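You operate a simulated robot arm through the tools that you are given. There is no shell and no other tool. Be economical: measure what you need, move in short steps, check, and stop when the job is done.

Carry out the task below with a simulated robot arm. There is one attempt and no reset: what you move stays moved.

TASK
Take the small blue ring and put it on the mesh shelf of the trolley. Take the teal cap and put it on the lower shelf of the parts table. Put the grey block on the thin green card. Do these in any order. Set down upright: grey block.
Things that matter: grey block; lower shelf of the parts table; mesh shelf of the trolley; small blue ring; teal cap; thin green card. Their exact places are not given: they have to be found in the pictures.

It is judged by the outcome, as a careful person would: the job done as asked, and still so three seconds after it is handed in. It fails if anything else is knocked over, pushed out of place, dropped, spilled or broken. Lids that push on must go on centred and level and be pressed home; caps that screw on are set level and turned clockwise until they are tight.

THE ROBOT
A 7-joint arm with a two-finger gripper on a trunk, on a base that drives. Base frame: it is fixed to the floor where the robot stands at the start and does not move with it; the origin is under the middle of the robot, x ahead of it, y to its left, z up. Readings come in mm, rad, newtons and seconds.
With the tool pointing down near the work surface it reaches from about 300 to 800 mm from the robot's upright axis, wherever it stands. Its first joint turns from -2.897 to 2.897 rad. Places, roughly: grey block (5x4x8 cm) [1400, -200, 800]; lower shelf of the parts table [900, -300, 400]; mesh shelf of the trolley [500, -2800, 500]; small blue ring (6x6x2 cm) [500, -200, 800]; teal cap (6x6x3 cm) [300, -500, 800]. Payload 2.45 kg.
Tool frame: the origin (TCP) lies between the finger pads and is the grasp point; the fingertips stand 27 mm ahead of it; z points along the fingers, y is the line along which they close. The gripper opens to 80 mm. The gripper's body begins 54 mm behind the TCP.
Orientation is that of the tool frame in the base frame, as a unit quaternion [x, y, z, w]. With the fingers straight down and closing along the base's y, the tool's x points along the base's -x, its y along +y and its z along -z.

THE INTERFACE
- The arm moves only by the tool move_arm. Its argument "increments" is a list of rows, each a list of 3 entries, a list of its own where there are three numbers: the shift along the tool's x, y, z in units of 40 mm (1.0 is 40 mm), then the turn, a rotation vector about the tool's x, y, z in units of 8 degrees (1.0 is 8 degrees), then the closure in counts, from 0 (fully open) to 255 (shut). In form: [[[x, y, z], [rx, ry, rz], gripper], ...]. A call has 1 to 20 rows; each row shifts and turns the commanded pose from where the row before left it, along the tool's axes as they then stand. A call with a number of a shift or a turn outside -1 to 1 is refused whole. Each row takes 0.2 s and may step no farther than 50 mm and 0.15 rad from the row before; otherwise, or with a gripper value out of range, the whole call is refused. Where a pose cannot be reached the arm comes as near as it can. A force on the tool above 40 N (or 10 N above the force at the start of the call, whichever is more), or a blocked arm, ends the call early, and 0.2 s more pass. Each finger travels about 153 mm/s and halts on what it meets, pressing with about 32 N; the grip force reading is that of the motor and also rises with nothing between the fingers. The clock runs only during rows and for 0.2 s after the last one: add rows that do not move to give the fingers time. It gives the time, the measured TCP pose, the force on the tool (base axes), the opening and the grip force at its end, in the units of the frame above (readings bear some noise), with the torque about the TCP (base axes, N m) and any sound that the robot's microphone picked up.
- Cameras (640 x 400 px; columns grow to the right, rows downward): "scene" is now at [37.7, 106.4, 1607.5]; the picture's right is [-0.48, -0.87, 0.00], its down [-0.76, 0.42, -0.50] and it looks along [0.44, -0.24, -0.86] (base axes); focal length 266 px, centre (320, 200). "wrist" rides on the gripper at [63, 12, -79] in the tool frame; the picture's right is [-0.19, 0.98, 0.00], its down [-0.72, -0.14, -0.68] and it looks along [-0.67, -0.13, 0.73] (tool axes); focal length 226 px, centre (320, 200).
- capture(camera): a new picture of that camera. No time passes.
- raise_lower(by): slides the trunk up (or, below 0, down) by that many mm; the arm and the scene camera ride with it, the base frame stays. It gives what a move gives, with no picture.
- steer(legs): drives the robot by 1 to 6 legs, each [ahead, turn to the left] in mm and rad, along the robot's own axes; the way and the turn of a leg run together, so that a leg with both is an arc; at most 1500 mm and 3.142 rad a leg. The arm and the cameras ride along, it lands a little off, and it stops where it bumps. It gives what a move gives.
- pan_tilt(pan, tilt): turns the head with the scene camera to pan (to the left, within 2.094 rad either way) and tilt (down, from -0.506 to 1.204), counted from straight ahead of the robot. It gives what a move gives.
- measure_at(camera, pixels): for up to 12 pixels [column, row] of the newest picture of that camera ("zoom" is the newest enlarged one), the place [x, y, z] in the base frame of the surface seen there, good to about 3 mm. No time passes.
- zoom(camera, box): a new picture of the part [left, top, right, bottom] of that camera's present view, enlarged. No time passes.
- close_job(): hands the job in; it is judged then, once.

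Keep the steps short. Do not move on a guess: measure, check each grasp and each placing, and mend mistakes. In all there are 110 turns and 78 pictures (those below and enlarged ones count). Leave the gripper open and the arm clear of the work at the hand-in unless told otherwise, and finish with a single line.

The tools are called as a command line: name --argument value ..., lists and objects as JSON in quotes. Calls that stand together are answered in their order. move_arm: Moves the arm, as the interface text tells. Its arguments: {"type":"object","properties":{"increments":{"type":"array"}},"required":["increments"]} The other tools are called the same way: raise_lower (by) slides the trunk up or down; steer (legs) drives the base; pan_tilt (pan, tilt) turns the head that bears the scene camera; capture (camera) takes a picture; measure_at (camera, pixels) gives the place of the surface under pixels of a picture; zoom (camera, box) takes an enlarged picture of a part of a camera's view; close_job () hands the job in.

At the start:

```text
time_s: 0.0
tool_pos: [476.0, 0.5, 1095.2]
ee_rot: [0.0, 1.0, 0.0, 0.0]
force: [-0.4, -0.4, 0.7]
ft_torque: [-0.01, -0.07, -0.02]
grip_width: 80.0
finger_force: 0.1
trunk travel left (down, up): [-250.0, 290.0]
robot x, y, heading: [-2.7, 2.5, 0.002]
head pan, tilt: [-0.506, 1.042]
```

scene: 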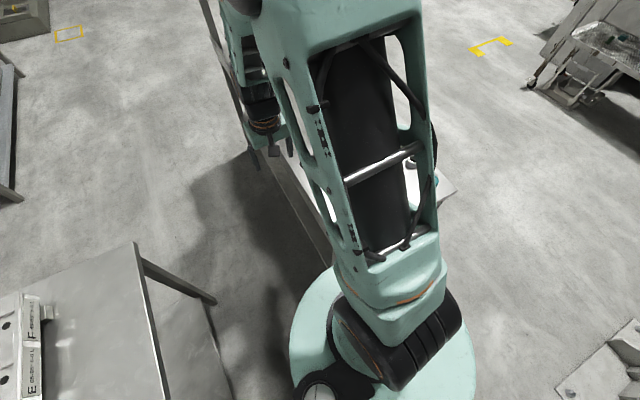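
wrist: 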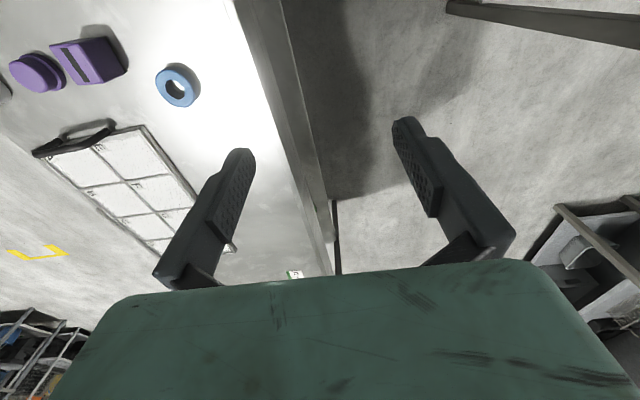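

The arm blocks the scene view; I see a blue ring in the wrist picture at (177,86). I'll turn the head to look around first.

pan_tilt --pan -0.9 --tilt 0.7

capture --camera "scene"

measure_at --camera "wrist" --pixels '[[161, 84], [190, 86], [178, 70], [178, 102], [90, 60], [40, 75], [230, 120], [262, 60], [320, 270], [120, 180], [295, 275]]'

```text
time_s: 0.9
tool_pos: [475.7, 1.5, 1094.5]
ee_rot: [-0.001, 1.0, 0.0, 0.001]
force: [0.3, 0.7, 0.1]
ft_torque: [0.01, 0.02, 0.01]
grip_width: 79.9
finger_force: 0.0
trunk travel left (down, up): [-250.0, 290.0]
robot x, y, heading: [-0.2, -1.2, 0.002]
head pan, tilt: [-0.901, 0.7]
```

```text
75 pictures are left
```

scene: 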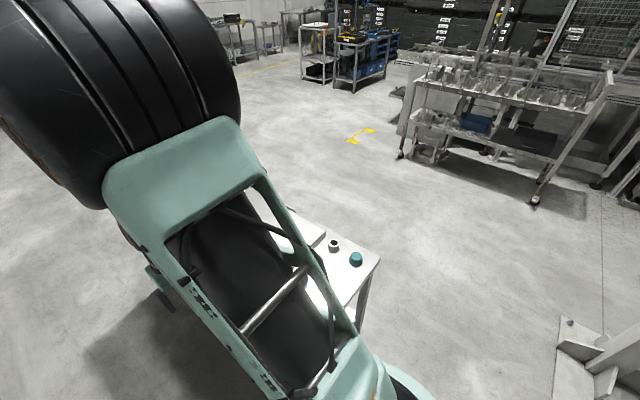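

```text
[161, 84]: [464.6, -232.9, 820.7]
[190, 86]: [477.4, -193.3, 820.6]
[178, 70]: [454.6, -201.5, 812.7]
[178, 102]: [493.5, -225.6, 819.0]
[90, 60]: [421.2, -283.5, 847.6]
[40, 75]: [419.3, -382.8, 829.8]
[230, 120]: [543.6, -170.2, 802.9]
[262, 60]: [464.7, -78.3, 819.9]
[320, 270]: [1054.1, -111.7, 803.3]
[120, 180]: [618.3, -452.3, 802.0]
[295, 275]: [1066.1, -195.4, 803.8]
```

The teal cap is at (356,258) in the scene picture, and a trolley with shelves at (490,110). I'll measure those places.

measure_at --camera "scene" --pixels '[[356, 255], [334, 244], [380, 259], [320, 232], [470, 85], [480, 122], [530, 140], [440, 130], [534, 203], [401, 155], [358, 135], [350, 75]]'

zoom --camera "scene" --box '[380, 30, 640, 210]'

zoom --camera "scene" --box '[260, 200, 420, 300]'

```text
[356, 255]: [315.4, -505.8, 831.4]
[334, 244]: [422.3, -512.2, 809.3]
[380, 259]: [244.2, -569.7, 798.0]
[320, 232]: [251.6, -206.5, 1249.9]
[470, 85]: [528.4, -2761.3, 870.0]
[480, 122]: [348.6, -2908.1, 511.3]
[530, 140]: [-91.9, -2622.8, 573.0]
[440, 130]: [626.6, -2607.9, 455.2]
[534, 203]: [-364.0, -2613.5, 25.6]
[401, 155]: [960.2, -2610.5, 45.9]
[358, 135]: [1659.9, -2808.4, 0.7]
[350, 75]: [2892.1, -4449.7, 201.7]
```

```text
2.22 times, centred on (510, 120) of scene
```

zoom: 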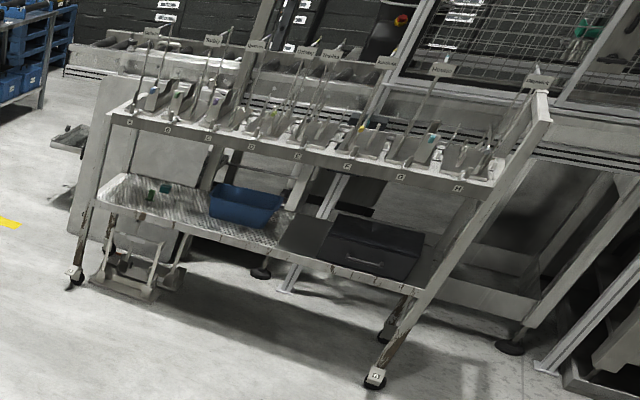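

```text
4.00 times, centred on (340, 250) of scene
```

zoom: 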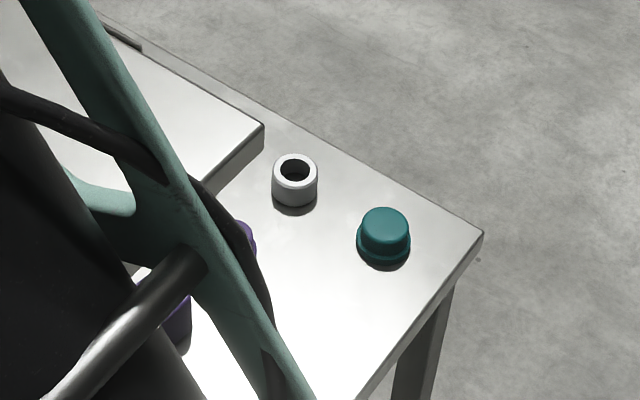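

The ring and cap are reachable from here. Now I look ahead and to the left to see driving room, the far table end and its lower shelf.

pan_tilt --pan 0.3 --tilt 0.65

capture --camera "scene"

measure_at --camera "scene" --pixels '[[300, 390], [200, 350], [250, 250], [330, 250], [400, 250], [400, 300], [330, 200], [250, 150], [400, 150], [330, 150], [200, 300], [100, 250]]'

```text
time_s: 2.3
tool_pos: [474.7, 0.5, 1095.2]
ee_rot: [0.0, 1.0, 0.0, 0.0]
force: [-0.6, 1.0, -0.9]
ft_torque: [0.01, -0.02, 0.02]
grip_width: 79.9
finger_force: 0.0
trunk travel left (down, up): [-250.0, 290.0]
robot x, y, heading: [-5.6, -2.1, -0.002]
head pan, tilt: [0.3, 0.649]
```

```text
72 pictures are left
```

scene: 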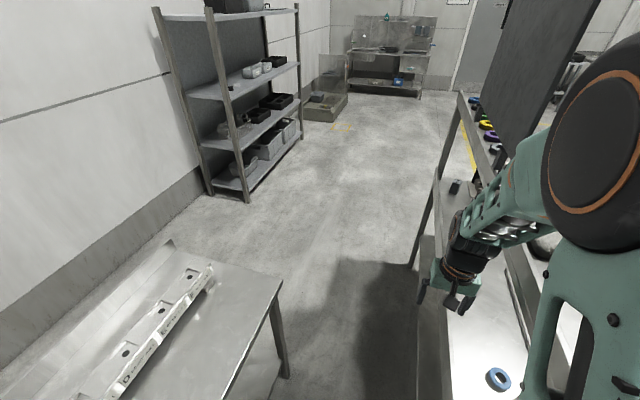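

```text
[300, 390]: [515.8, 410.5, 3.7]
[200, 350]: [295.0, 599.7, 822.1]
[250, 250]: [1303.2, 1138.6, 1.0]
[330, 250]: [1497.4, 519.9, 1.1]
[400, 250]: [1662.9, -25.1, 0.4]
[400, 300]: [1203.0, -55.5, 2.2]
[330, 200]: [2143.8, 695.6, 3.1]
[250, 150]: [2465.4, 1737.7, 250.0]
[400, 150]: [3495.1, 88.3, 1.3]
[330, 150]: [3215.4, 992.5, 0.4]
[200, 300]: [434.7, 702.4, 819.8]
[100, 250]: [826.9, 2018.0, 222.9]
```

There's a second raised table or shelf further along on the right (480,130). I'll zoom there, and on the left table's edge.

zoom --camera "scene" --box '[390, 70, 560, 330]'

measure_at --camera "scene" --pixels '[[282, 284], [165, 245], [225, 395], [440, 180], [457, 100], [460, 187], [492, 152], [412, 265], [284, 375], [510, 250], [470, 300]]'

```text
1.54 times, centred on (475, 200) of scene
```

zoom: 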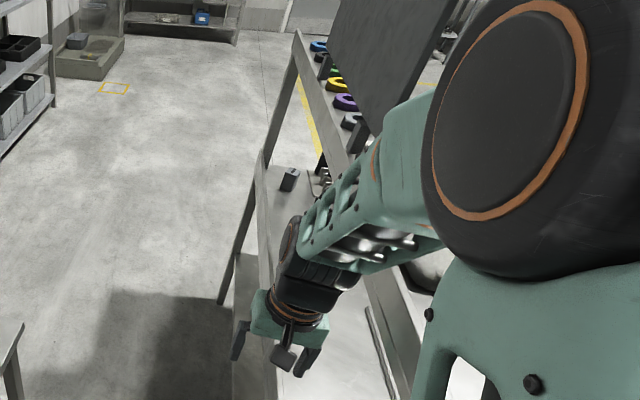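

```text
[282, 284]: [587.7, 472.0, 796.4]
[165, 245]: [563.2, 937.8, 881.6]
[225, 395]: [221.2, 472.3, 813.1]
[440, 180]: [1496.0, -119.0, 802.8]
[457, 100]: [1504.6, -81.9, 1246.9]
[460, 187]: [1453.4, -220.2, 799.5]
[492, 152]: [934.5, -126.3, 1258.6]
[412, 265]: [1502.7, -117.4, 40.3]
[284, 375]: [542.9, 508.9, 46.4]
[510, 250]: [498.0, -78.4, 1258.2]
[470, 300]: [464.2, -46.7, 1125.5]
```

There's a raised shelf over the table at z≈1250, with the ring maybe beneath it. I'll turn the base left 1 rad so that the arm is out of the view, and look along the table.

steer --legs '[[0, 1.0]]'

pan_tilt --pan -1.35 --tilt 0.6

capture --camera "scene"

```text
time_s: 5.3
tool_pos: [251.6, 400.0, 1096.5]
ee_rot: [-0.483, 0.876, 0.0, 0.0]
force: [0.0, -0.2, 0.0]
ft_torque: [0.02, -0.02, 0.01]
grip_width: 80.2
finger_force: 0.0
trunk travel left (down, up): [-250.0, 290.0]
robot x, y, heading: [0.8, -2.9, 1.013]
head pan, tilt: [0.3, 0.649]
```

```text
time_s: 7.0
tool_pos: [252.1, 401.2, 1094.4]
ee_rot: [-0.482, 0.876, 0.0, 0.0]
force: [-0.6, -0.3, 0.5]
ft_torque: [0.0, -0.03, -0.02]
grip_width: 79.9
finger_force: 0.0
trunk travel left (down, up): [-250.0, 290.0]
robot x, y, heading: [-2.5, 1.2, 1.015]
head pan, tilt: [-1.349, 0.6]
```

```text
70 pictures are left
```

scene: 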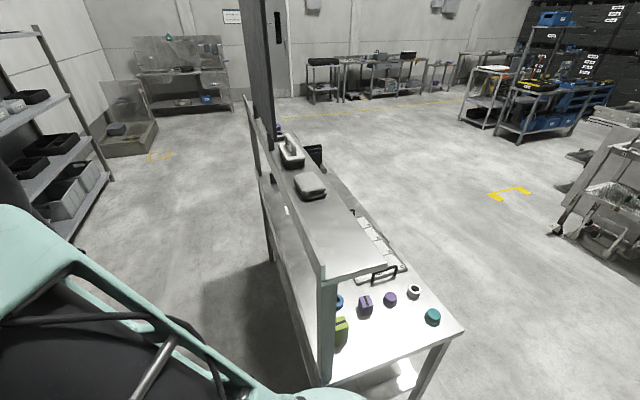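

Now the raised shelf is clear. I measure its edges and the items beneath.

measure_at --camera "scene" --pixels '[[320, 270], [385, 262], [355, 210], [246, 100], [326, 380], [464, 328], [432, 312], [414, 290], [340, 300], [365, 300], [340, 325], [265, 200]]'

zoom --camera "scene" --box '[230, 90, 480, 400]'

```text
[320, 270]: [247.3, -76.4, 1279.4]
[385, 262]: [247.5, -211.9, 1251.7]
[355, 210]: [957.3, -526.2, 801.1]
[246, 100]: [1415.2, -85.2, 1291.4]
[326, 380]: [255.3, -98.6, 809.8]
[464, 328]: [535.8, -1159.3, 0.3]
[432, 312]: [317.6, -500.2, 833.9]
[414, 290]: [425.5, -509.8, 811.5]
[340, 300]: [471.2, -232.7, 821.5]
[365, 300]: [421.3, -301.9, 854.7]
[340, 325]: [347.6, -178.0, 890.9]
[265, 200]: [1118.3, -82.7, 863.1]
```

```text
1.29 times, centred on (355, 245) of scene
```

zoom: 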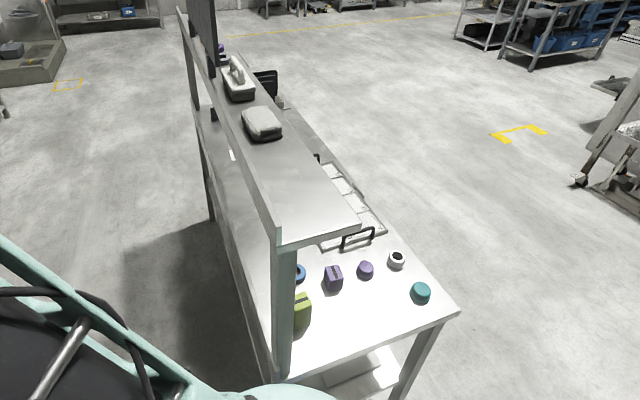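

The raised shelf spans x≥247, y −76…−250, z 1250–1290, with posts at its ends. The cap and ring are best reached from the table's near end. I raise the trunk so the arm clears the shelf before turning right, then view the floor there.

raise_lower --by 290

steer --legs '[[0, -1.0]]'

pan_tilt --pan -1.6 --tilt 0.8

capture --camera "scene"

measure_at --camera "scene" --pixels '[[100, 300], [200, 300], [320, 300], [450, 300], [550, 300], [320, 200], [450, 200], [550, 200], [200, 200], [320, 380]]'

```text
time_s: 9.9
tool_pos: [251.8, 401.0, 1384.6]
ee_rot: [-0.483, 0.876, 0.0, 0.0]
force: [0.4, -0.1, -0.8]
ft_torque: [0.0, -0.02, 0.01]
grip_width: 80.1
finger_force: 0.1
trunk travel left (down, up): [-540.0, 0.0]
robot x, y, heading: [-2.5, 0.0, 1.012]
head pan, tilt: [-1.349, 0.6]
```

```text
time_s: 11.9
tool_pos: [413.0, 242.0, 1385.0]
ee_rot: [-0.267, 0.964, 0.001, -0.001]
force: [1.3, -1.3, -0.2]
ft_torque: [0.09, 0.09, -0.02]
grip_width: 80.0
finger_force: 0.1
trunk travel left (down, up): [-540.0, 0.0]
robot x, y, heading: [0.8, 9.0, 0.752]
head pan, tilt: [-1.349, 0.6]
stopped in leg 1: the robot was blocked; the commanded pose is now the measured one
```

```text
time_s: 12.6
tool_pos: [408.4, 250.3, 1384.8]
ee_rot: [-0.27, 0.963, 0.0, -0.001]
force: [-0.2, 0.5, -0.3]
ft_torque: [-0.02, 0.0, -0.01]
grip_width: 80.1
finger_force: 0.0
trunk travel left (down, up): [-540.0, 0.0]
robot x, y, heading: [0.3, 10.9, 0.745]
head pan, tilt: [-1.6, 0.799]
```

```text
68 pictures are left
```

scene: 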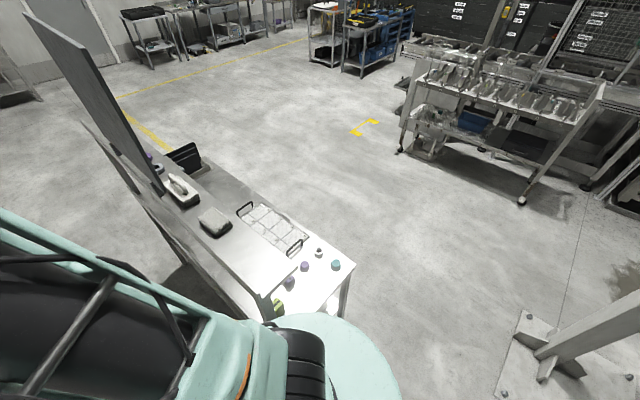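

```text
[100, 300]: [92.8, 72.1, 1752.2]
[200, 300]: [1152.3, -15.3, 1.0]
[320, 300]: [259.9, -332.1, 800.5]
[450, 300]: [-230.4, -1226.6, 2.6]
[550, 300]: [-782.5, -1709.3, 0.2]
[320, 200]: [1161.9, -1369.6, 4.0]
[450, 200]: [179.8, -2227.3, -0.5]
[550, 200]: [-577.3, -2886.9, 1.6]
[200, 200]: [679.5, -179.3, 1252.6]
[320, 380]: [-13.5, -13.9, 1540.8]
```

The turn was blocked at heading 0.745. I measure the robot parts near the shelf post to understand what touched.

measure_at --camera "scene" --pixels '[[390, 390], [350, 325], [300, 322], [305, 345], [322, 340], [270, 325], [250, 330], [278, 305], [258, 300], [230, 350]]'

zoom --camera "scene" --box '[180, 230, 420, 400]'

```text
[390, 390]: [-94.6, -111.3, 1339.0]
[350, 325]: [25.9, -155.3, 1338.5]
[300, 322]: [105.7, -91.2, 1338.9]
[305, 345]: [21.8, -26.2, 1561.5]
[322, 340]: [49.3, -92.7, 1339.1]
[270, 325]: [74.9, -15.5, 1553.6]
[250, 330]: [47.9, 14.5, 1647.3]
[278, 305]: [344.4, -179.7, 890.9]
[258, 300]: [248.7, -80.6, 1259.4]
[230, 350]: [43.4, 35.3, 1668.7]
```

```text
2.35 times, centred on (300, 315) of scene
```

zoom: 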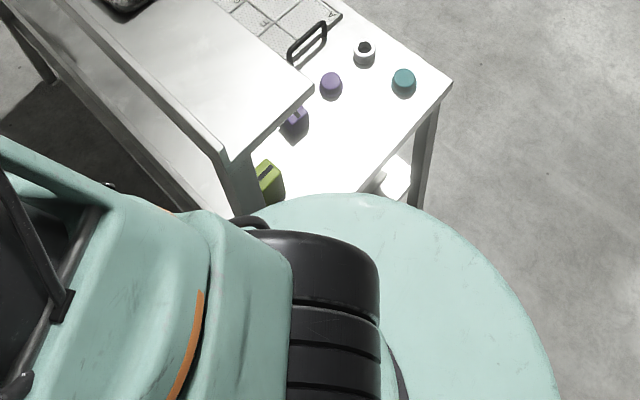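

Nothing obvious near the post at this height. I look down by the robot's right front side and capture the wrist view too.

pan_tilt --pan -1.0 --tilt 1.2

capture --camera "scene"

capture --camera "wrist"

```text
time_s: 13.6
tool_pos: [410.6, 248.8, 1385.2]
ee_rot: [-0.269, 0.963, 0.0, 0.0]
force: [-0.2, -0.7, -0.1]
ft_torque: [-0.01, 0.0, -0.02]
grip_width: 80.1
finger_force: 0.1
trunk travel left (down, up): [-540.0, 0.0]
robot x, y, heading: [3.1, 4.5, 0.744]
head pan, tilt: [-1.0, 1.201]
```

```text
66 pictures are left
```

scene: 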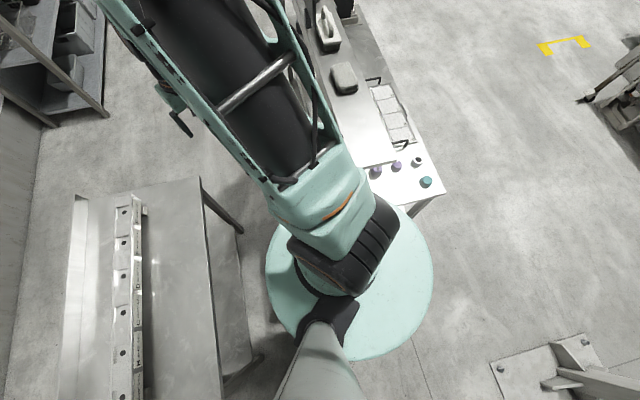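

```text
65 pictures are left
```

wrist: 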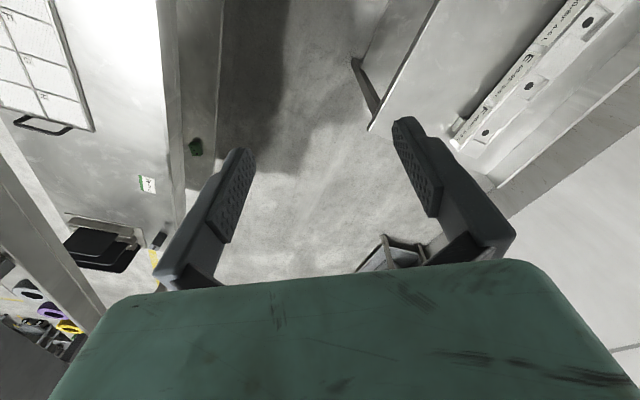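

Base probably touches the table leg. Before backing off, I look at the right rear floor, and measure the green things seen in the wrist view (195,146), (147,184) and the dark block at (159,240).

measure_at --camera "wrist" --pixels '[[195, 146], [147, 184], [140, 184], [153, 185], [159, 240], [155, 245], [200, 120], [190, 60], [170, 60], [215, 40], [100, 225], [185, 250]]'

pan_tilt --pan -2.09 --tilt 0.75

capture --camera "scene"

```text
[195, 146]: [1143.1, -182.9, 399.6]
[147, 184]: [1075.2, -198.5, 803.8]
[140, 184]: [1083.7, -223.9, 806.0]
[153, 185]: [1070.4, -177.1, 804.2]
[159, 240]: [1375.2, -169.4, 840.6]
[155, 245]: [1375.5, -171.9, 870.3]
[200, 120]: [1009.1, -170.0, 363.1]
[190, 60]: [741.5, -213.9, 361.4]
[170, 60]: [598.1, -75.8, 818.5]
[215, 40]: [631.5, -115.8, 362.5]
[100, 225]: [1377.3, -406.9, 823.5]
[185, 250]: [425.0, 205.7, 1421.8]
```

```text
time_s: 15.0
tool_pos: [408.8, 249.5, 1384.4]
ee_rot: [-0.269, 0.963, -0.001, -0.001]
force: [0.3, 0.2, 0.2]
ft_torque: [0.03, 0.0, -0.02]
grip_width: 79.9
finger_force: 0.1
trunk travel left (down, up): [-540.0, 0.0]
robot x, y, heading: [-1.7, 8.9, 0.746]
head pan, tilt: [-2.089, 0.75]
```

```text
64 pictures are left
```

scene: 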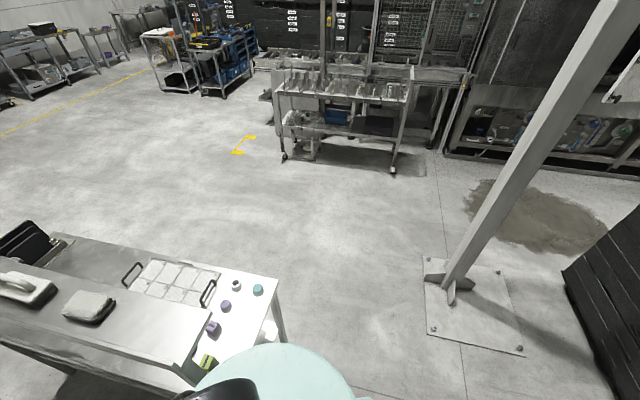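

Lower shelf top is z≈362. I measure the post's plate and black cabinet to know the room behind.

measure_at --camera "scene" --pixels '[[433, 330], [428, 258], [518, 350], [590, 300], [600, 390], [445, 280], [400, 380], [395, 170], [283, 158], [272, 335], [285, 340]]'

steer --legs '[[-180, 0.0]]'

```text
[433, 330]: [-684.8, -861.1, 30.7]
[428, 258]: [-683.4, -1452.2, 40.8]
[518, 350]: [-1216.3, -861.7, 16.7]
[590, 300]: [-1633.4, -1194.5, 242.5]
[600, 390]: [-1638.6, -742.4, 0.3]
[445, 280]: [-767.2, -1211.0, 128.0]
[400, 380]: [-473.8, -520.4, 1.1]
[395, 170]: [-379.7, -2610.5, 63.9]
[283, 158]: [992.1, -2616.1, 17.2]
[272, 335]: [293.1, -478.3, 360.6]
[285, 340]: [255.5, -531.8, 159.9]
```

```text
time_s: 16.5
tool_pos: [276.2, 125.1, 1384.6]
ee_rot: [-0.269, 0.963, -0.001, 0.0]
force: [-0.6, -0.5, 1.3]
ft_torque: [0.03, -0.06, 0.03]
grip_width: 80.2
finger_force: 0.0
trunk travel left (down, up): [-540.0, 0.0]
robot x, y, heading: [-133.2, -112.8, 0.746]
head pan, tilt: [-2.089, 0.75]
```

Clear now. I turn to face −y, drive 270 mm, and turn back to face the table's end.

steer --legs '[[0, -2.317], [270, 0], [0, 1.57]]'

pan_tilt --pan -0.3 --tilt 0.8

capture --camera "wrist"

```text
time_s: 28.0
tool_pos: [322.0, -505.1, 1384.9]
ee_rot: [0.117, 0.993, 0.0, 0.0]
force: [-0.8, -0.9, -0.6]
ft_torque: [0.0, 0.0, 0.02]
grip_width: 80.0
finger_force: 0.1
trunk travel left (down, up): [-540.0, 0.0]
robot x, y, heading: [-138.6, -391.4, -0.032]
head pan, tilt: [-2.089, 0.75]
```

```text
time_s: 29.8
tool_pos: [321.2, -505.0, 1385.5]
ee_rot: [0.117, 0.993, 0.0, 0.0]
force: [-0.4, -0.1, 0.0]
ft_torque: [0.0, -0.01, -0.03]
grip_width: 80.1
finger_force: 0.1
trunk travel left (down, up): [-540.0, 0.0]
robot x, y, heading: [-138.5, -390.1, -0.031]
head pan, tilt: [-0.3, 0.799]
```

```text
63 pictures are left
```

wrist: 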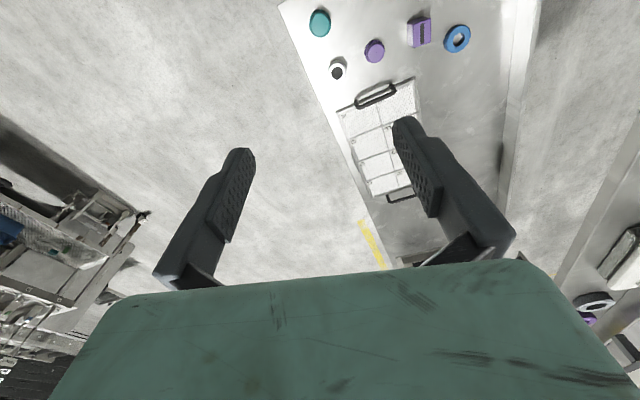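

The gripper now stands above the cap. I lower the trunk by 290 mm (the arm is clear of the raised shelf) and look closely at the cap.

raise_lower --by -290

capture --camera "scene"

capture --camera "wrist"

```text
time_s: 32.7
tool_pos: [322.0, -503.3, 1094.0]
ee_rot: [0.116, 0.993, 0.0, 0.001]
force: [-0.3, 0.3, 0.7]
ft_torque: [0.01, 0.0, -0.03]
grip_width: 80.0
finger_force: 0.0
trunk travel left (down, up): [-250.0, 290.0]
robot x, y, heading: [-136.7, -387.0, -0.034]
head pan, tilt: [-0.3, 0.799]
```

```text
62 pictures are left
```

scene: 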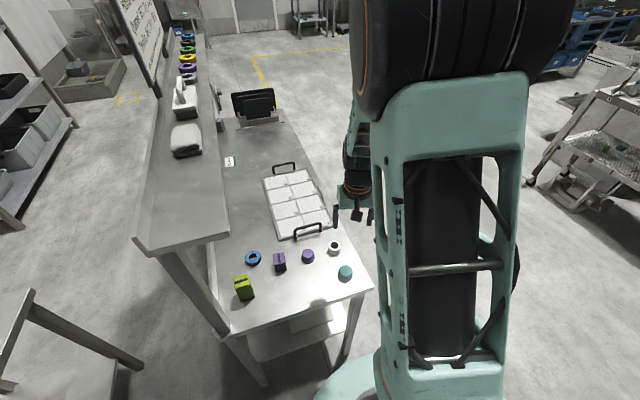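

```text
61 pictures are left
```

wrist: 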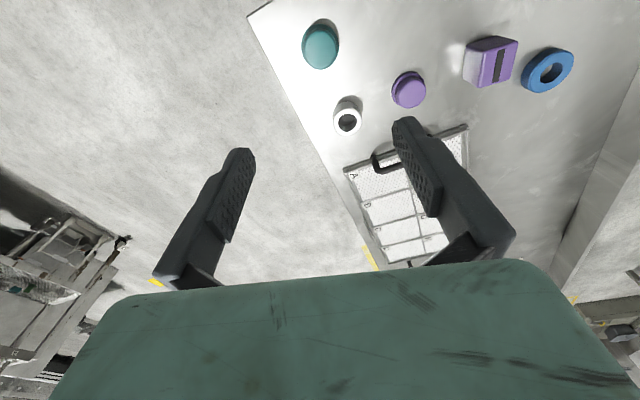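

Excellent view. I measure the cap, the ring, and the lower shelf and slab at the end.

zoom --camera "scene" --box '[200, 220, 390, 390]'

measure_at --camera "scene" --pixels '[[345, 268], [345, 281], [338, 274], [352, 272], [362, 285], [310, 318], [310, 330], [270, 340], [290, 350], [330, 340], [345, 330], [250, 345]]'

measure_at --camera "wrist" --pixels '[[303, 46], [339, 46], [320, 28], [321, 66], [318, 48], [302, 55], [340, 40], [290, 60]]'

```text
2.35 times, centred on (295, 305) of scene
```

zoom: 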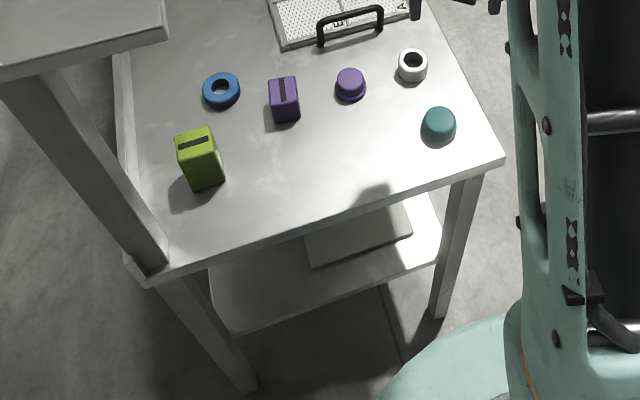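

```text
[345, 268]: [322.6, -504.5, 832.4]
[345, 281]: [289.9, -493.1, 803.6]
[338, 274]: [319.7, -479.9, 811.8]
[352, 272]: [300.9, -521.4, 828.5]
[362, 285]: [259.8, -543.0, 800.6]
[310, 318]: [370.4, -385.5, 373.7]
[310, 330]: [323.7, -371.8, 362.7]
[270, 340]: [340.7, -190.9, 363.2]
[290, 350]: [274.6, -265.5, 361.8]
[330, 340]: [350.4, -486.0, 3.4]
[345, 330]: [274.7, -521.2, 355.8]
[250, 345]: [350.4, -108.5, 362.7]
```

```text
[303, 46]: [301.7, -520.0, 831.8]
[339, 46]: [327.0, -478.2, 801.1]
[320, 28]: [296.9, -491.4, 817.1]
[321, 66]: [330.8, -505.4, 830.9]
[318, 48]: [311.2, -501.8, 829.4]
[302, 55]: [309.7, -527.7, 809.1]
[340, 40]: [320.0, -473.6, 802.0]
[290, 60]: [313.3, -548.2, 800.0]
```

The cap centre is about (315,−502), top z 832; the lower shelf has free room near (325,−235,362). I'll grasp the cap with the tool tilted 40° forward so that it fits under the table top later. First tilt and come down to 60 mm above the grasp.

move_arm --increments '[[[0, 0, 0], [0, -1, 0], 0], [[0, 0, 0], [0, -1, 0], 0], [[0, 0, 0], [0, -1, 0], 0], [[0, 0, 0], [0, -1, 0], 0], [[0, 0, 0], [0, -1, 0], 0], [[0.705, 0, 0.713], [0, 0, 0], 0], [[0.705, 0, 0.713], [0, 0, 0], 0], [[0.705, 0, 0.713], [0, 0, 0], 0], [[0.705, 0, 0.713], [0, 0, 0], 0], [[0.705, 0, 0.713], [0, 0, 0], 0], [[0, 0, 0], [0, 0, 0], 0]]'

capture --camera "wrist"

```text
time_s: 35.1
tool_pos: [306.3, -497.9, 892.3]
ee_rot: [0.11, 0.933, -0.04, 0.34]
force: [0.5, 0.3, 0.6]
ft_torque: [0.0, 0.0, 0.0]
grip_width: 79.8
finger_force: 0.0
trunk travel left (down, up): [-250.0, 290.0]
robot x, y, heading: [-139.2, -389.1, -0.031]
head pan, tilt: [-0.3, 0.799]
```

```text
59 pictures are left
```

wrist: 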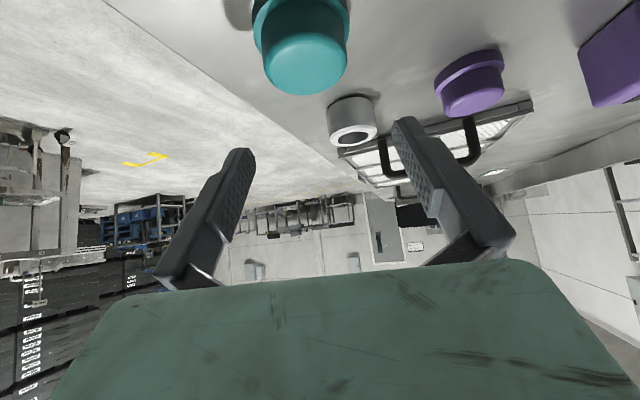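

The tool hangs above; I measure the cap's edges in this near view before going down.

measure_at --camera "wrist" --pixels '[[267, 65], [346, 55], [310, 92], [300, 45], [257, 30], [349, 18], [255, 40], [305, 65]]'

```text
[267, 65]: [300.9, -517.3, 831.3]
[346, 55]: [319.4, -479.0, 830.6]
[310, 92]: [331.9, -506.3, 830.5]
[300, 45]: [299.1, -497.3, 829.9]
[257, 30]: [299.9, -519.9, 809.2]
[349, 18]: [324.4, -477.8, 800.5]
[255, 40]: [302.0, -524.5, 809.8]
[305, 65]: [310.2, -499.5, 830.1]
```

Knob centre is (310,−499.5). I lower 61 mm with a 5 mm correction back, then stop and check.

move_arm --increments '[[[0.538, 0, 0.544], [0, 0, 0], 0], [[0.3, 0, 0.3], [0, 0, 0], 0], [[0.238, 0, 0.244], [0, 0, 0], 0], [[0, 0, 0], [0, 0, 0], 0]]'

zoom --camera "scene" --box '[280, 220, 400, 320]'

```text
time_s: 36.1
tool_pos: [301.4, -498.0, 834.6]
ee_rot: [0.11, 0.933, -0.041, 0.341]
force: [0.5, 0.0, 17.1]
ft_torque: [-0.09, -0.31, 0.0]
grip_width: 80.1
finger_force: 0.1
trunk travel left (down, up): [-250.0, 290.0]
robot x, y, heading: [-139.1, -386.5, -0.032]
head pan, tilt: [-0.3, 0.799]
```

```text
4.00 times, centred on (340, 270) of scene
```

zoom: 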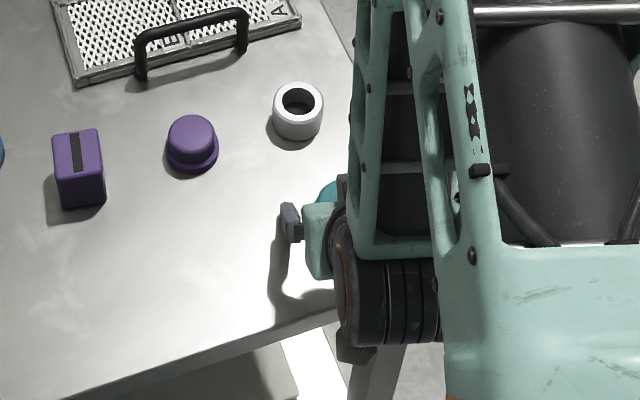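

The fingertips press the table lightly (17 N at z 834.6). I raise 5 mm and then close on the cap.

move_arm --increments '[[[-0.08, 0, -0.096], [0, 0, 0], 0], [[0, 0, 0], [0, 0, 0], 0], [[0, 0, 0], [0, 0, 0], 255], [[0, 0, 0], [0, 0, 0], 255], [[0, 0, 0], [0, 0, 0], 255]]'

capture --camera "wrist"

```text
time_s: 37.3
tool_pos: [301.0, -498.0, 839.5]
ee_rot: [0.109, 0.933, -0.039, 0.339]
force: [-0.3, 0.3, -0.1]
ft_torque: [0.0, 0.02, 0.0]
grip_width: 43.2
finger_force: 32.4
trunk travel left (down, up): [-250.0, 290.0]
robot x, y, heading: [-136.0, -387.7, -0.034]
head pan, tilt: [-0.3, 0.799]
```

```text
57 pictures are left
```

wrist: 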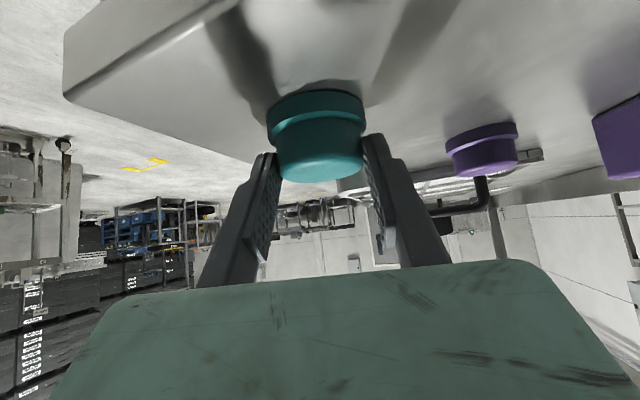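

Gripped at 43.2 mm, 32 N. I lift 100 mm and check the hold.

move_arm --increments '[[[-0.268, 0, -0.319], [0, 0, 0], 255], [[-0.536, 0, -0.638], [0, 0, 0], 255], [[-0.536, 0, -0.638], [0, 0, 0], 255], [[-0.268, 0, -0.319], [0, 0, 0], 255], [[0, 0, 0], [0, 0, 0], 255]]'

capture --camera "wrist"

```text
time_s: 38.5
tool_pos: [300.7, -497.1, 939.3]
ee_rot: [0.11, 0.933, -0.039, 0.339]
force: [0.3, 0.4, -0.4]
ft_torque: [-0.01, 0.0, -0.01]
grip_width: 43.1
finger_force: 32.3
trunk travel left (down, up): [-250.0, 290.0]
robot x, y, heading: [-139.8, -386.2, -0.036]
head pan, tilt: [-0.3, 0.799]
```

```text
56 pictures are left
```

wrist: 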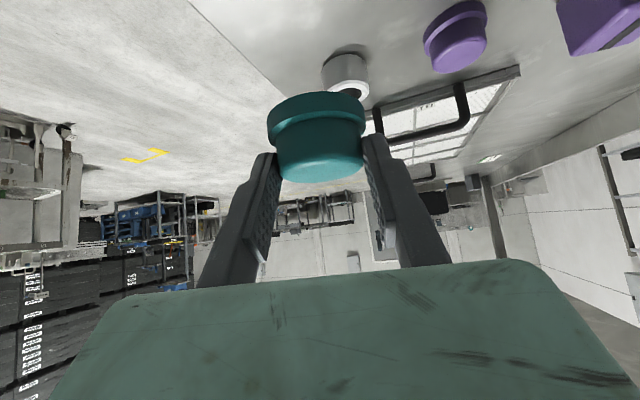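

The cap is held firmly (its bottom is 38 mm under the TCP). I back off 200 mm, turn left 0.45 rad to aim at the free spot of the lower shelf, and lower the trunk.

steer --legs '[[-200, 0], [0, 0.46]]'

raise_lower --by -250

pan_tilt --pan 0.0 --tilt 0.7

capture --camera "scene"

```text
time_s: 41.5
tool_pos: [94.1, -284.1, 940.7]
ee_rot: [-0.107, 0.934, 0.039, 0.339]
force: [0.7, -0.4, -0.5]
ft_torque: [-0.02, 0.0, 0.01]
grip_width: 43.1
finger_force: 31.7
trunk travel left (down, up): [-250.0, 290.0]
robot x, y, heading: [-344.6, -384.6, 0.426]
head pan, tilt: [-0.3, 0.799]
```

```text
time_s: 44.1
tool_pos: [95.4, -284.2, 690.8]
ee_rot: [-0.107, 0.934, 0.039, 0.34]
force: [0.1, -0.2, -0.1]
ft_torque: [0.01, 0.01, 0.02]
grip_width: 43.3
finger_force: 31.9
trunk travel left (down, up): [0.0, 540.0]
robot x, y, heading: [-347.1, -380.9, 0.431]
head pan, tilt: [-0.3, 0.799]
```

```text
time_s: 44.9
tool_pos: [96.2, -283.1, 690.0]
ee_rot: [-0.107, 0.934, 0.038, 0.339]
force: [0.4, -0.3, -0.9]
ft_torque: [-0.02, 0.02, -0.05]
grip_width: 42.9
finger_force: 31.8
trunk travel left (down, up): [0.0, 540.0]
robot x, y, heading: [-348.6, -383.4, 0.435]
head pan, tilt: [0.0, 0.7]
```

```text
55 pictures are left
```

scene: 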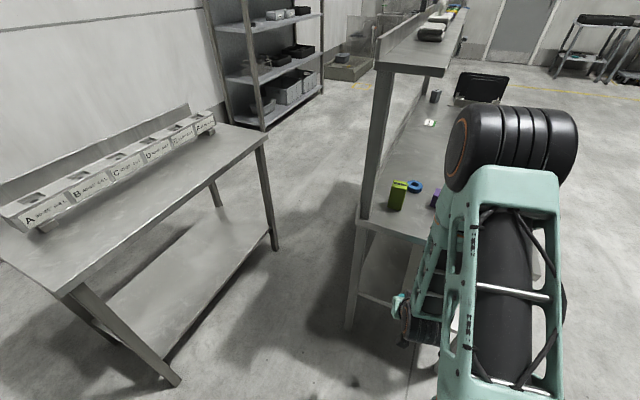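

Now I lower the arm 260 mm in front of the table end, still outside it.

move_arm --increments '[[[0.597, 0, 0.711], [0, 0, 0], 255], [[0.597, 0, 0.711], [0, 0, 0], 255], [[0.597, 0, 0.711], [0, 0, 0], 255], [[0.597, 0, 0.711], [0, 0, 0], 255], [[0.597, 0, 0.711], [0, 0, 0], 255], [[0.597, 0, 0.711], [0, 0, 0], 255], [[0.597, 0, 0.711], [0, 0, 0], 255], [[0, 0, 0], [0, 0, 0], 255]]'

capture --camera "wrist"

```text
time_s: 46.7
tool_pos: [93.8, -283.4, 433.1]
ee_rot: [-0.108, 0.933, 0.04, 0.341]
force: [0.5, 0.2, -1.0]
ft_torque: [0.01, 0.02, 0.0]
grip_width: 43.1
finger_force: 31.8
trunk travel left (down, up): [0.0, 540.0]
robot x, y, heading: [-345.4, -381.9, 0.434]
head pan, tilt: [0.0, 0.7]
```

```text
54 pictures are left
```

wrist: 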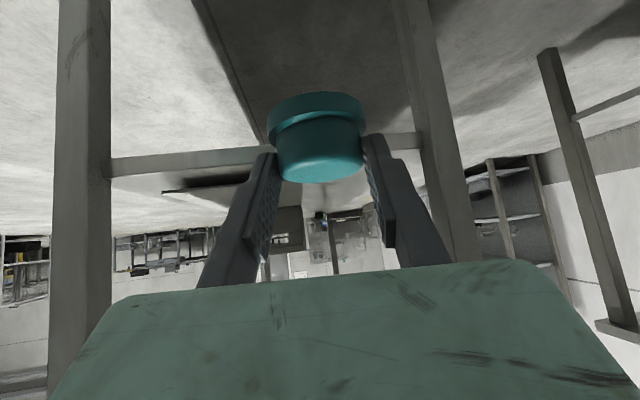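

The shelf's end edge runs from (110,162) to (420,138) between the legs. I measure it.

measure_at --camera "wrist" --pixels '[[180, 154], [400, 141], [400, 148], [180, 168], [200, 183], [190, 192], [390, 160], [102, 120], [415, 90], [300, 205]]'

```text
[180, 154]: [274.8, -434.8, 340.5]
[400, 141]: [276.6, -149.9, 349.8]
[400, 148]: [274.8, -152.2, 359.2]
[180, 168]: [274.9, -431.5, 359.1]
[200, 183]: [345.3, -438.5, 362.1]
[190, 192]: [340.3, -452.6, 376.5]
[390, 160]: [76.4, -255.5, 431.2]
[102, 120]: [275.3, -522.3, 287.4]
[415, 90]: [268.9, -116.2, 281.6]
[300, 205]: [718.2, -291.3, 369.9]
```

Shelf edge x=275, top z≈361. I move straight in 236 mm horizontally at the present height.

move_arm --increments '[[[-0.753, 0, 0.632], [0, 0, 0], 255], [[-0.753, 0, 0.632], [0, 0, 0], 255], [[-0.753, 0, 0.632], [0, 0, 0], 255], [[-0.753, 0, 0.632], [0, 0, 0], 255], [[-0.753, 0, 0.632], [0, 0, 0], 255], [[-0.753, 0, 0.632], [0, 0, 0], 255], [[0, 0, 0], [0, 0, 0], 255]]'

capture --camera "scene"

```text
time_s: 48.3
tool_pos: [325.1, -228.4, 427.6]
ee_rot: [-0.107, 0.934, 0.039, 0.339]
force: [-0.7, 0.5, -1.1]
ft_torque: [-0.03, 0.01, 0.01]
grip_width: 43.3
finger_force: 31.8
trunk travel left (down, up): [0.0, 540.0]
robot x, y, heading: [-343.9, -378.8, 0.435]
head pan, tilt: [0.0, 0.7]
```

```text
53 pictures are left
```

scene: 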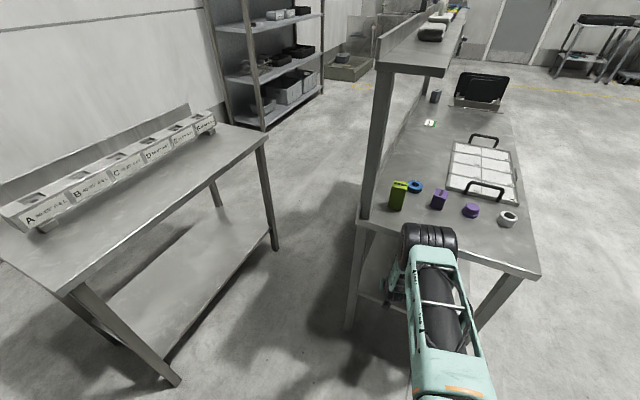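

The elbow looks near the table edge; I measure it.

measure_at --camera "scene" --pixels '[[430, 228], [408, 235], [455, 235], [430, 245], [402, 270], [470, 245]]'

```text
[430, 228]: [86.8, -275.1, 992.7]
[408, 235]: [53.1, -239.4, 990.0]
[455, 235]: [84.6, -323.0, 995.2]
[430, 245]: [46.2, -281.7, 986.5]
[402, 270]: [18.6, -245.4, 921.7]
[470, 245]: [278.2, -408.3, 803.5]
```

Elbow is at x≈85, z≈990, outside the table. I lower 26 mm.

move_arm --increments '[[[0.209, 0, 0.249], [0, 0, 0], 255], [[0.209, 0, 0.249], [0, 0, 0], 255], [[0, 0, 0], [0, 0, 0], 255]]'

capture --camera "wrist"

```text
time_s: 49.1
tool_pos: [325.1, -230.2, 404.2]
ee_rot: [-0.107, 0.934, 0.038, 0.34]
force: [1.2, 0.5, -1.1]
ft_torque: [-0.01, -0.03, 0.0]
grip_width: 43.3
finger_force: 32.2
trunk travel left (down, up): [0.0, 540.0]
robot x, y, heading: [-346.8, -379.4, 0.427]
head pan, tilt: [0.0, 0.7]
```

```text
52 pictures are left
```

wrist: 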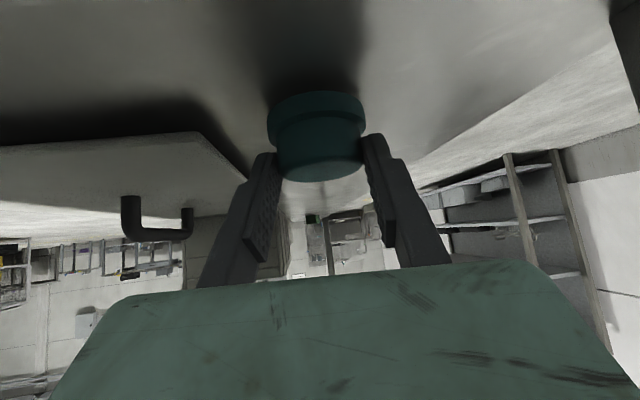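

Cap is near the shelf top. I lower in 2 mm steps until contact is felt.

move_arm --increments '[[[0.032, 0, 0.038], [0, 0, 0], 255], [[0.032, 0, 0.038], [0, 0, 0], 255], [[0.032, 0, 0.038], [0, 0, 0], 255], [[0, 0, 0], [0, 0, 0], 255]]'

```text
time_s: 50.1
tool_pos: [324.1, -230.2, 398.3]
ee_rot: [-0.107, 0.933, 0.04, 0.341]
force: [-1.8, -0.5, 14.1]
ft_torque: [-0.02, 0.07, 0.03]
grip_width: 42.9
finger_force: 32.4
trunk travel left (down, up): [0.0, 540.0]
robot x, y, heading: [-352.5, -386.0, 0.431]
head pan, tilt: [0.0, 0.7]
```

Contact (14 N). I open the fingers and withdraw along the tool axis.

move_arm --increments '[[[-0.02, 0, -0.02], [0, 0, 0], 255], [[0, 0, 0], [0, 0, 0], 0], [[0, 0, 0], [0, 0, 0], 0], [[0, 0, -0.4], [0, 0, 0], 0], [[0, 0, -0.8], [0, 0, 0], 0], [[0, 0, -1], [0, 0, 0], 0], [[0.6, 0, -0.6], [0, 0, 0], 0], [[0.6, 0, -0.6], [0, 0, 0], 0], [[0.6, 0, -0.6], [0, 0, 0], 0], [[0.6, 0, -0.6], [0, 0, 0], 0]]'

capture --camera "wrist"

```text
time_s: 52.3
tool_pos: [139.9, -274.5, 477.7]
ee_rot: [-0.108, 0.933, 0.04, 0.34]
force: [-0.5, 0.9, 0.3]
ft_torque: [0.01, 0.05, 0.03]
grip_width: 79.7
finger_force: 0.1
trunk travel left (down, up): [0.0, 540.0]
robot x, y, heading: [-347.4, -379.8, 0.437]
head pan, tilt: [0.0, 0.7]
```

```text
51 pictures are left
```

wrist: 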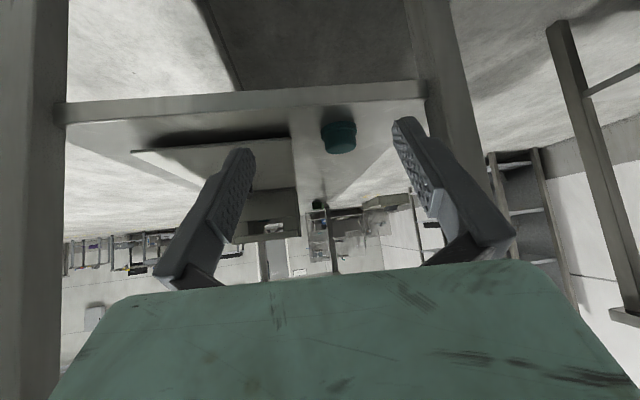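

The cap stands on the lower shelf near its end, released cleanly. Next the ring: raise the trunk and arm to TCP z≈1000 outside the table.

raise_lower --by 250

move_arm --increments '[[[-0.62, 0, -0.739], [0, 0, 0], 0], [[-0.62, 0, -0.739], [0, 0, 0], 0], [[-0.62, 0, -0.739], [0, 0, 0], 0], [[-0.62, 0, -0.739], [0, 0, 0], 0], [[-0.62, 0, -0.739], [0, 0, 0], 0], [[-0.62, 0, -0.739], [0, 0, 0], 0], [[-0.62, 0, -0.739], [0, 0, 0], 0], [[0, 0, 0], [0, 1, 0], 0], [[0, 0, 0], [0, 1, 0], 0]]'

steer --legs '[[0, -0.22], [210, 0]]'

capture --camera "wrist"

```text
time_s: 54.9
tool_pos: [140.2, -273.3, 728.2]
ee_rot: [-0.107, 0.934, 0.039, 0.339]
force: [0.1, -0.3, 0.3]
ft_torque: [-0.03, -0.01, 0.0]
grip_width: 80.0
finger_force: 0.1
trunk travel left (down, up): [-250.0, 290.0]
robot x, y, heading: [-348.6, -378.9, 0.436]
head pan, tilt: [0.0, 0.7]
```

```text
time_s: 56.9
tool_pos: [140.2, -275.1, 999.4]
ee_rot: [-0.111, 0.972, 0.023, 0.206]
force: [0.2, -0.7, -0.1]
ft_torque: [0.0, 0.02, 0.03]
grip_width: 79.9
finger_force: 0.0
trunk travel left (down, up): [-250.0, 290.0]
robot x, y, heading: [-343.9, -386.0, 0.433]
head pan, tilt: [0.0, 0.7]
```

```text
time_s: 59.3
tool_pos: [355.7, -344.2, 999.3]
ee_rot: [0.0, 0.978, 0.0, 0.207]
force: [0.0, -0.1, -0.1]
ft_torque: [0.02, -0.02, -0.01]
grip_width: 80.1
finger_force: 0.1
trunk travel left (down, up): [-250.0, 290.0]
robot x, y, heading: [-143.4, -337.9, 0.2]
head pan, tilt: [0.0, 0.7]
```

```text
50 pictures are left
```

wrist: 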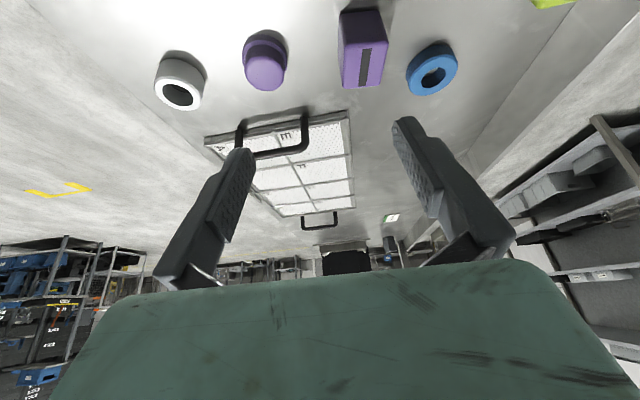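

Yaw is 0, tilt 24°. I measure the ring's rim in this picture (around (432,68)).

measure_at --camera "wrist" --pixels '[[408, 78], [456, 62], [440, 44], [424, 90], [415, 62], [448, 85], [447, 52], [412, 88], [355, 85], [380, 85], [540, 3]]'

```text
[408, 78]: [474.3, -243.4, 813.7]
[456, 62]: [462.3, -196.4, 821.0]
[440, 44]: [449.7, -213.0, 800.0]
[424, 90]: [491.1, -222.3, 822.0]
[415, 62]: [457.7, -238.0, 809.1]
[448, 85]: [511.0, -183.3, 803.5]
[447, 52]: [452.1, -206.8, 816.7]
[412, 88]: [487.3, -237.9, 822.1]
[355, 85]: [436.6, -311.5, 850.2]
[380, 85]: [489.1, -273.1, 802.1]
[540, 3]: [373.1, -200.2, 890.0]
```

The wrist camera would come close to the green box at tilt 24° and yaw 0, so I yaw the tool 0.5 rad left first, then move to 70 mm above the ring (centre (474,−213)).

move_arm --increments '[[[0, 0, 0], [-0.364, 0, -0.818], 0], [[0, 0, 0], [-0.364, 0, -0.818], 0], [[0, 0, 0], [-0.364, 0, -0.818], 0], [[0, 0, 0], [-0.364, 0, -0.818], 0], [[-0.5165, 0.292, 0.772], [0, 0, 0], 0], [[-0.5165, 0.292, 0.772], [0, 0, 0], 0], [[-0.5165, 0.292, 0.772], [0, 0, 0], 0], [[-0.5165, 0.292, 0.772], [0, 0, 0], 0], [[-0.5165, 0.292, 0.772], [0, 0, 0], 0], [[0, 0, 0], [0, 0, 0], 0]]'

capture --camera "wrist"

capture --camera "scene"

```text
time_s: 61.5
tool_pos: [466.1, -219.6, 901.8]
ee_rot: [-0.242, 0.948, 0.052, 0.201]
force: [0.0, 0.5, 0.0]
ft_torque: [0.02, 0.01, 0.0]
grip_width: 80.1
finger_force: 0.0
trunk travel left (down, up): [-250.0, 290.0]
robot x, y, heading: [-138.5, -342.1, 0.2]
head pan, tilt: [0.0, 0.7]
```

```text
49 pictures are left
```

wrist: 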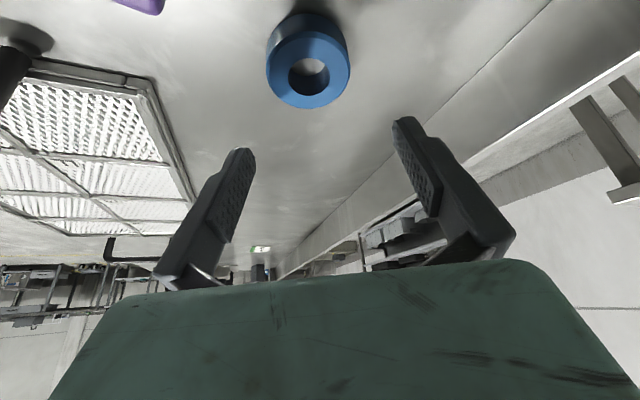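

```text
48 pictures are left
```

scene: 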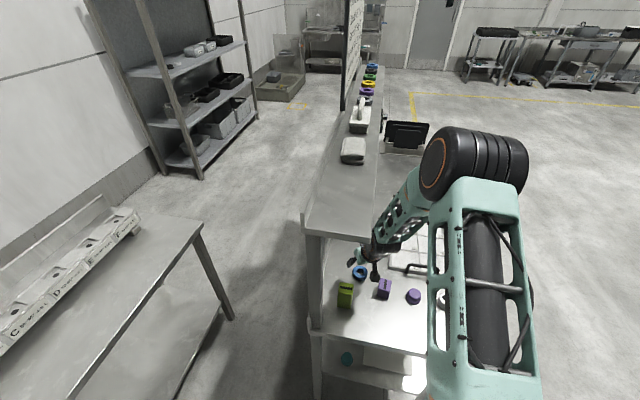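

I measure the ring and the forearm's clearance to the raised shelf.

measure_at --camera "wrist" --pixels '[[268, 70], [348, 65], [310, 106], [290, 78], [328, 74], [300, 30], [310, 92]]'

measure_at --camera "scene" --pixels '[[400, 205], [385, 225], [415, 170], [435, 160], [380, 240], [470, 150], [372, 225]]'

```text
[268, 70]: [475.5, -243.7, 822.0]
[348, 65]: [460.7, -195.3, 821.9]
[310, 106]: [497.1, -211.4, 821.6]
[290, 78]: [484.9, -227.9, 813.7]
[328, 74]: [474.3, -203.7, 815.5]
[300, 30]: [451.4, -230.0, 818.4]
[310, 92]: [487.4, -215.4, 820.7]
```

```text
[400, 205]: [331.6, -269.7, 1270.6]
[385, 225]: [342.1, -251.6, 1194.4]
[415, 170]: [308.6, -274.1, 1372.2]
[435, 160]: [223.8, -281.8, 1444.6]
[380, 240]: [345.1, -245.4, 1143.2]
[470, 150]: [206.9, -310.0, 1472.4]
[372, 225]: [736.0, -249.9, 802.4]
```

The forearm runs close to the shelf's edge, so I'll descend with the trunk instead (that moves it away). I check the shelf's edge first.

measure_at --camera "scene" --pixels '[[366, 239], [372, 200], [371, 218], [365, 232], [375, 180]]'

zoom --camera "scene" --box '[330, 150, 450, 300]'

```text
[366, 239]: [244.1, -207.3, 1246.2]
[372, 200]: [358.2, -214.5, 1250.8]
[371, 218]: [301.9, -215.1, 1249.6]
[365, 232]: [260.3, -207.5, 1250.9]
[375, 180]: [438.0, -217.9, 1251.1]
```

```text
2.67 times, centred on (390, 225) of scene
```

zoom: 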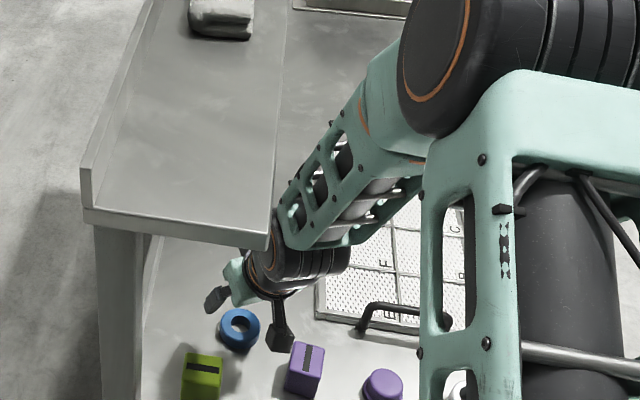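

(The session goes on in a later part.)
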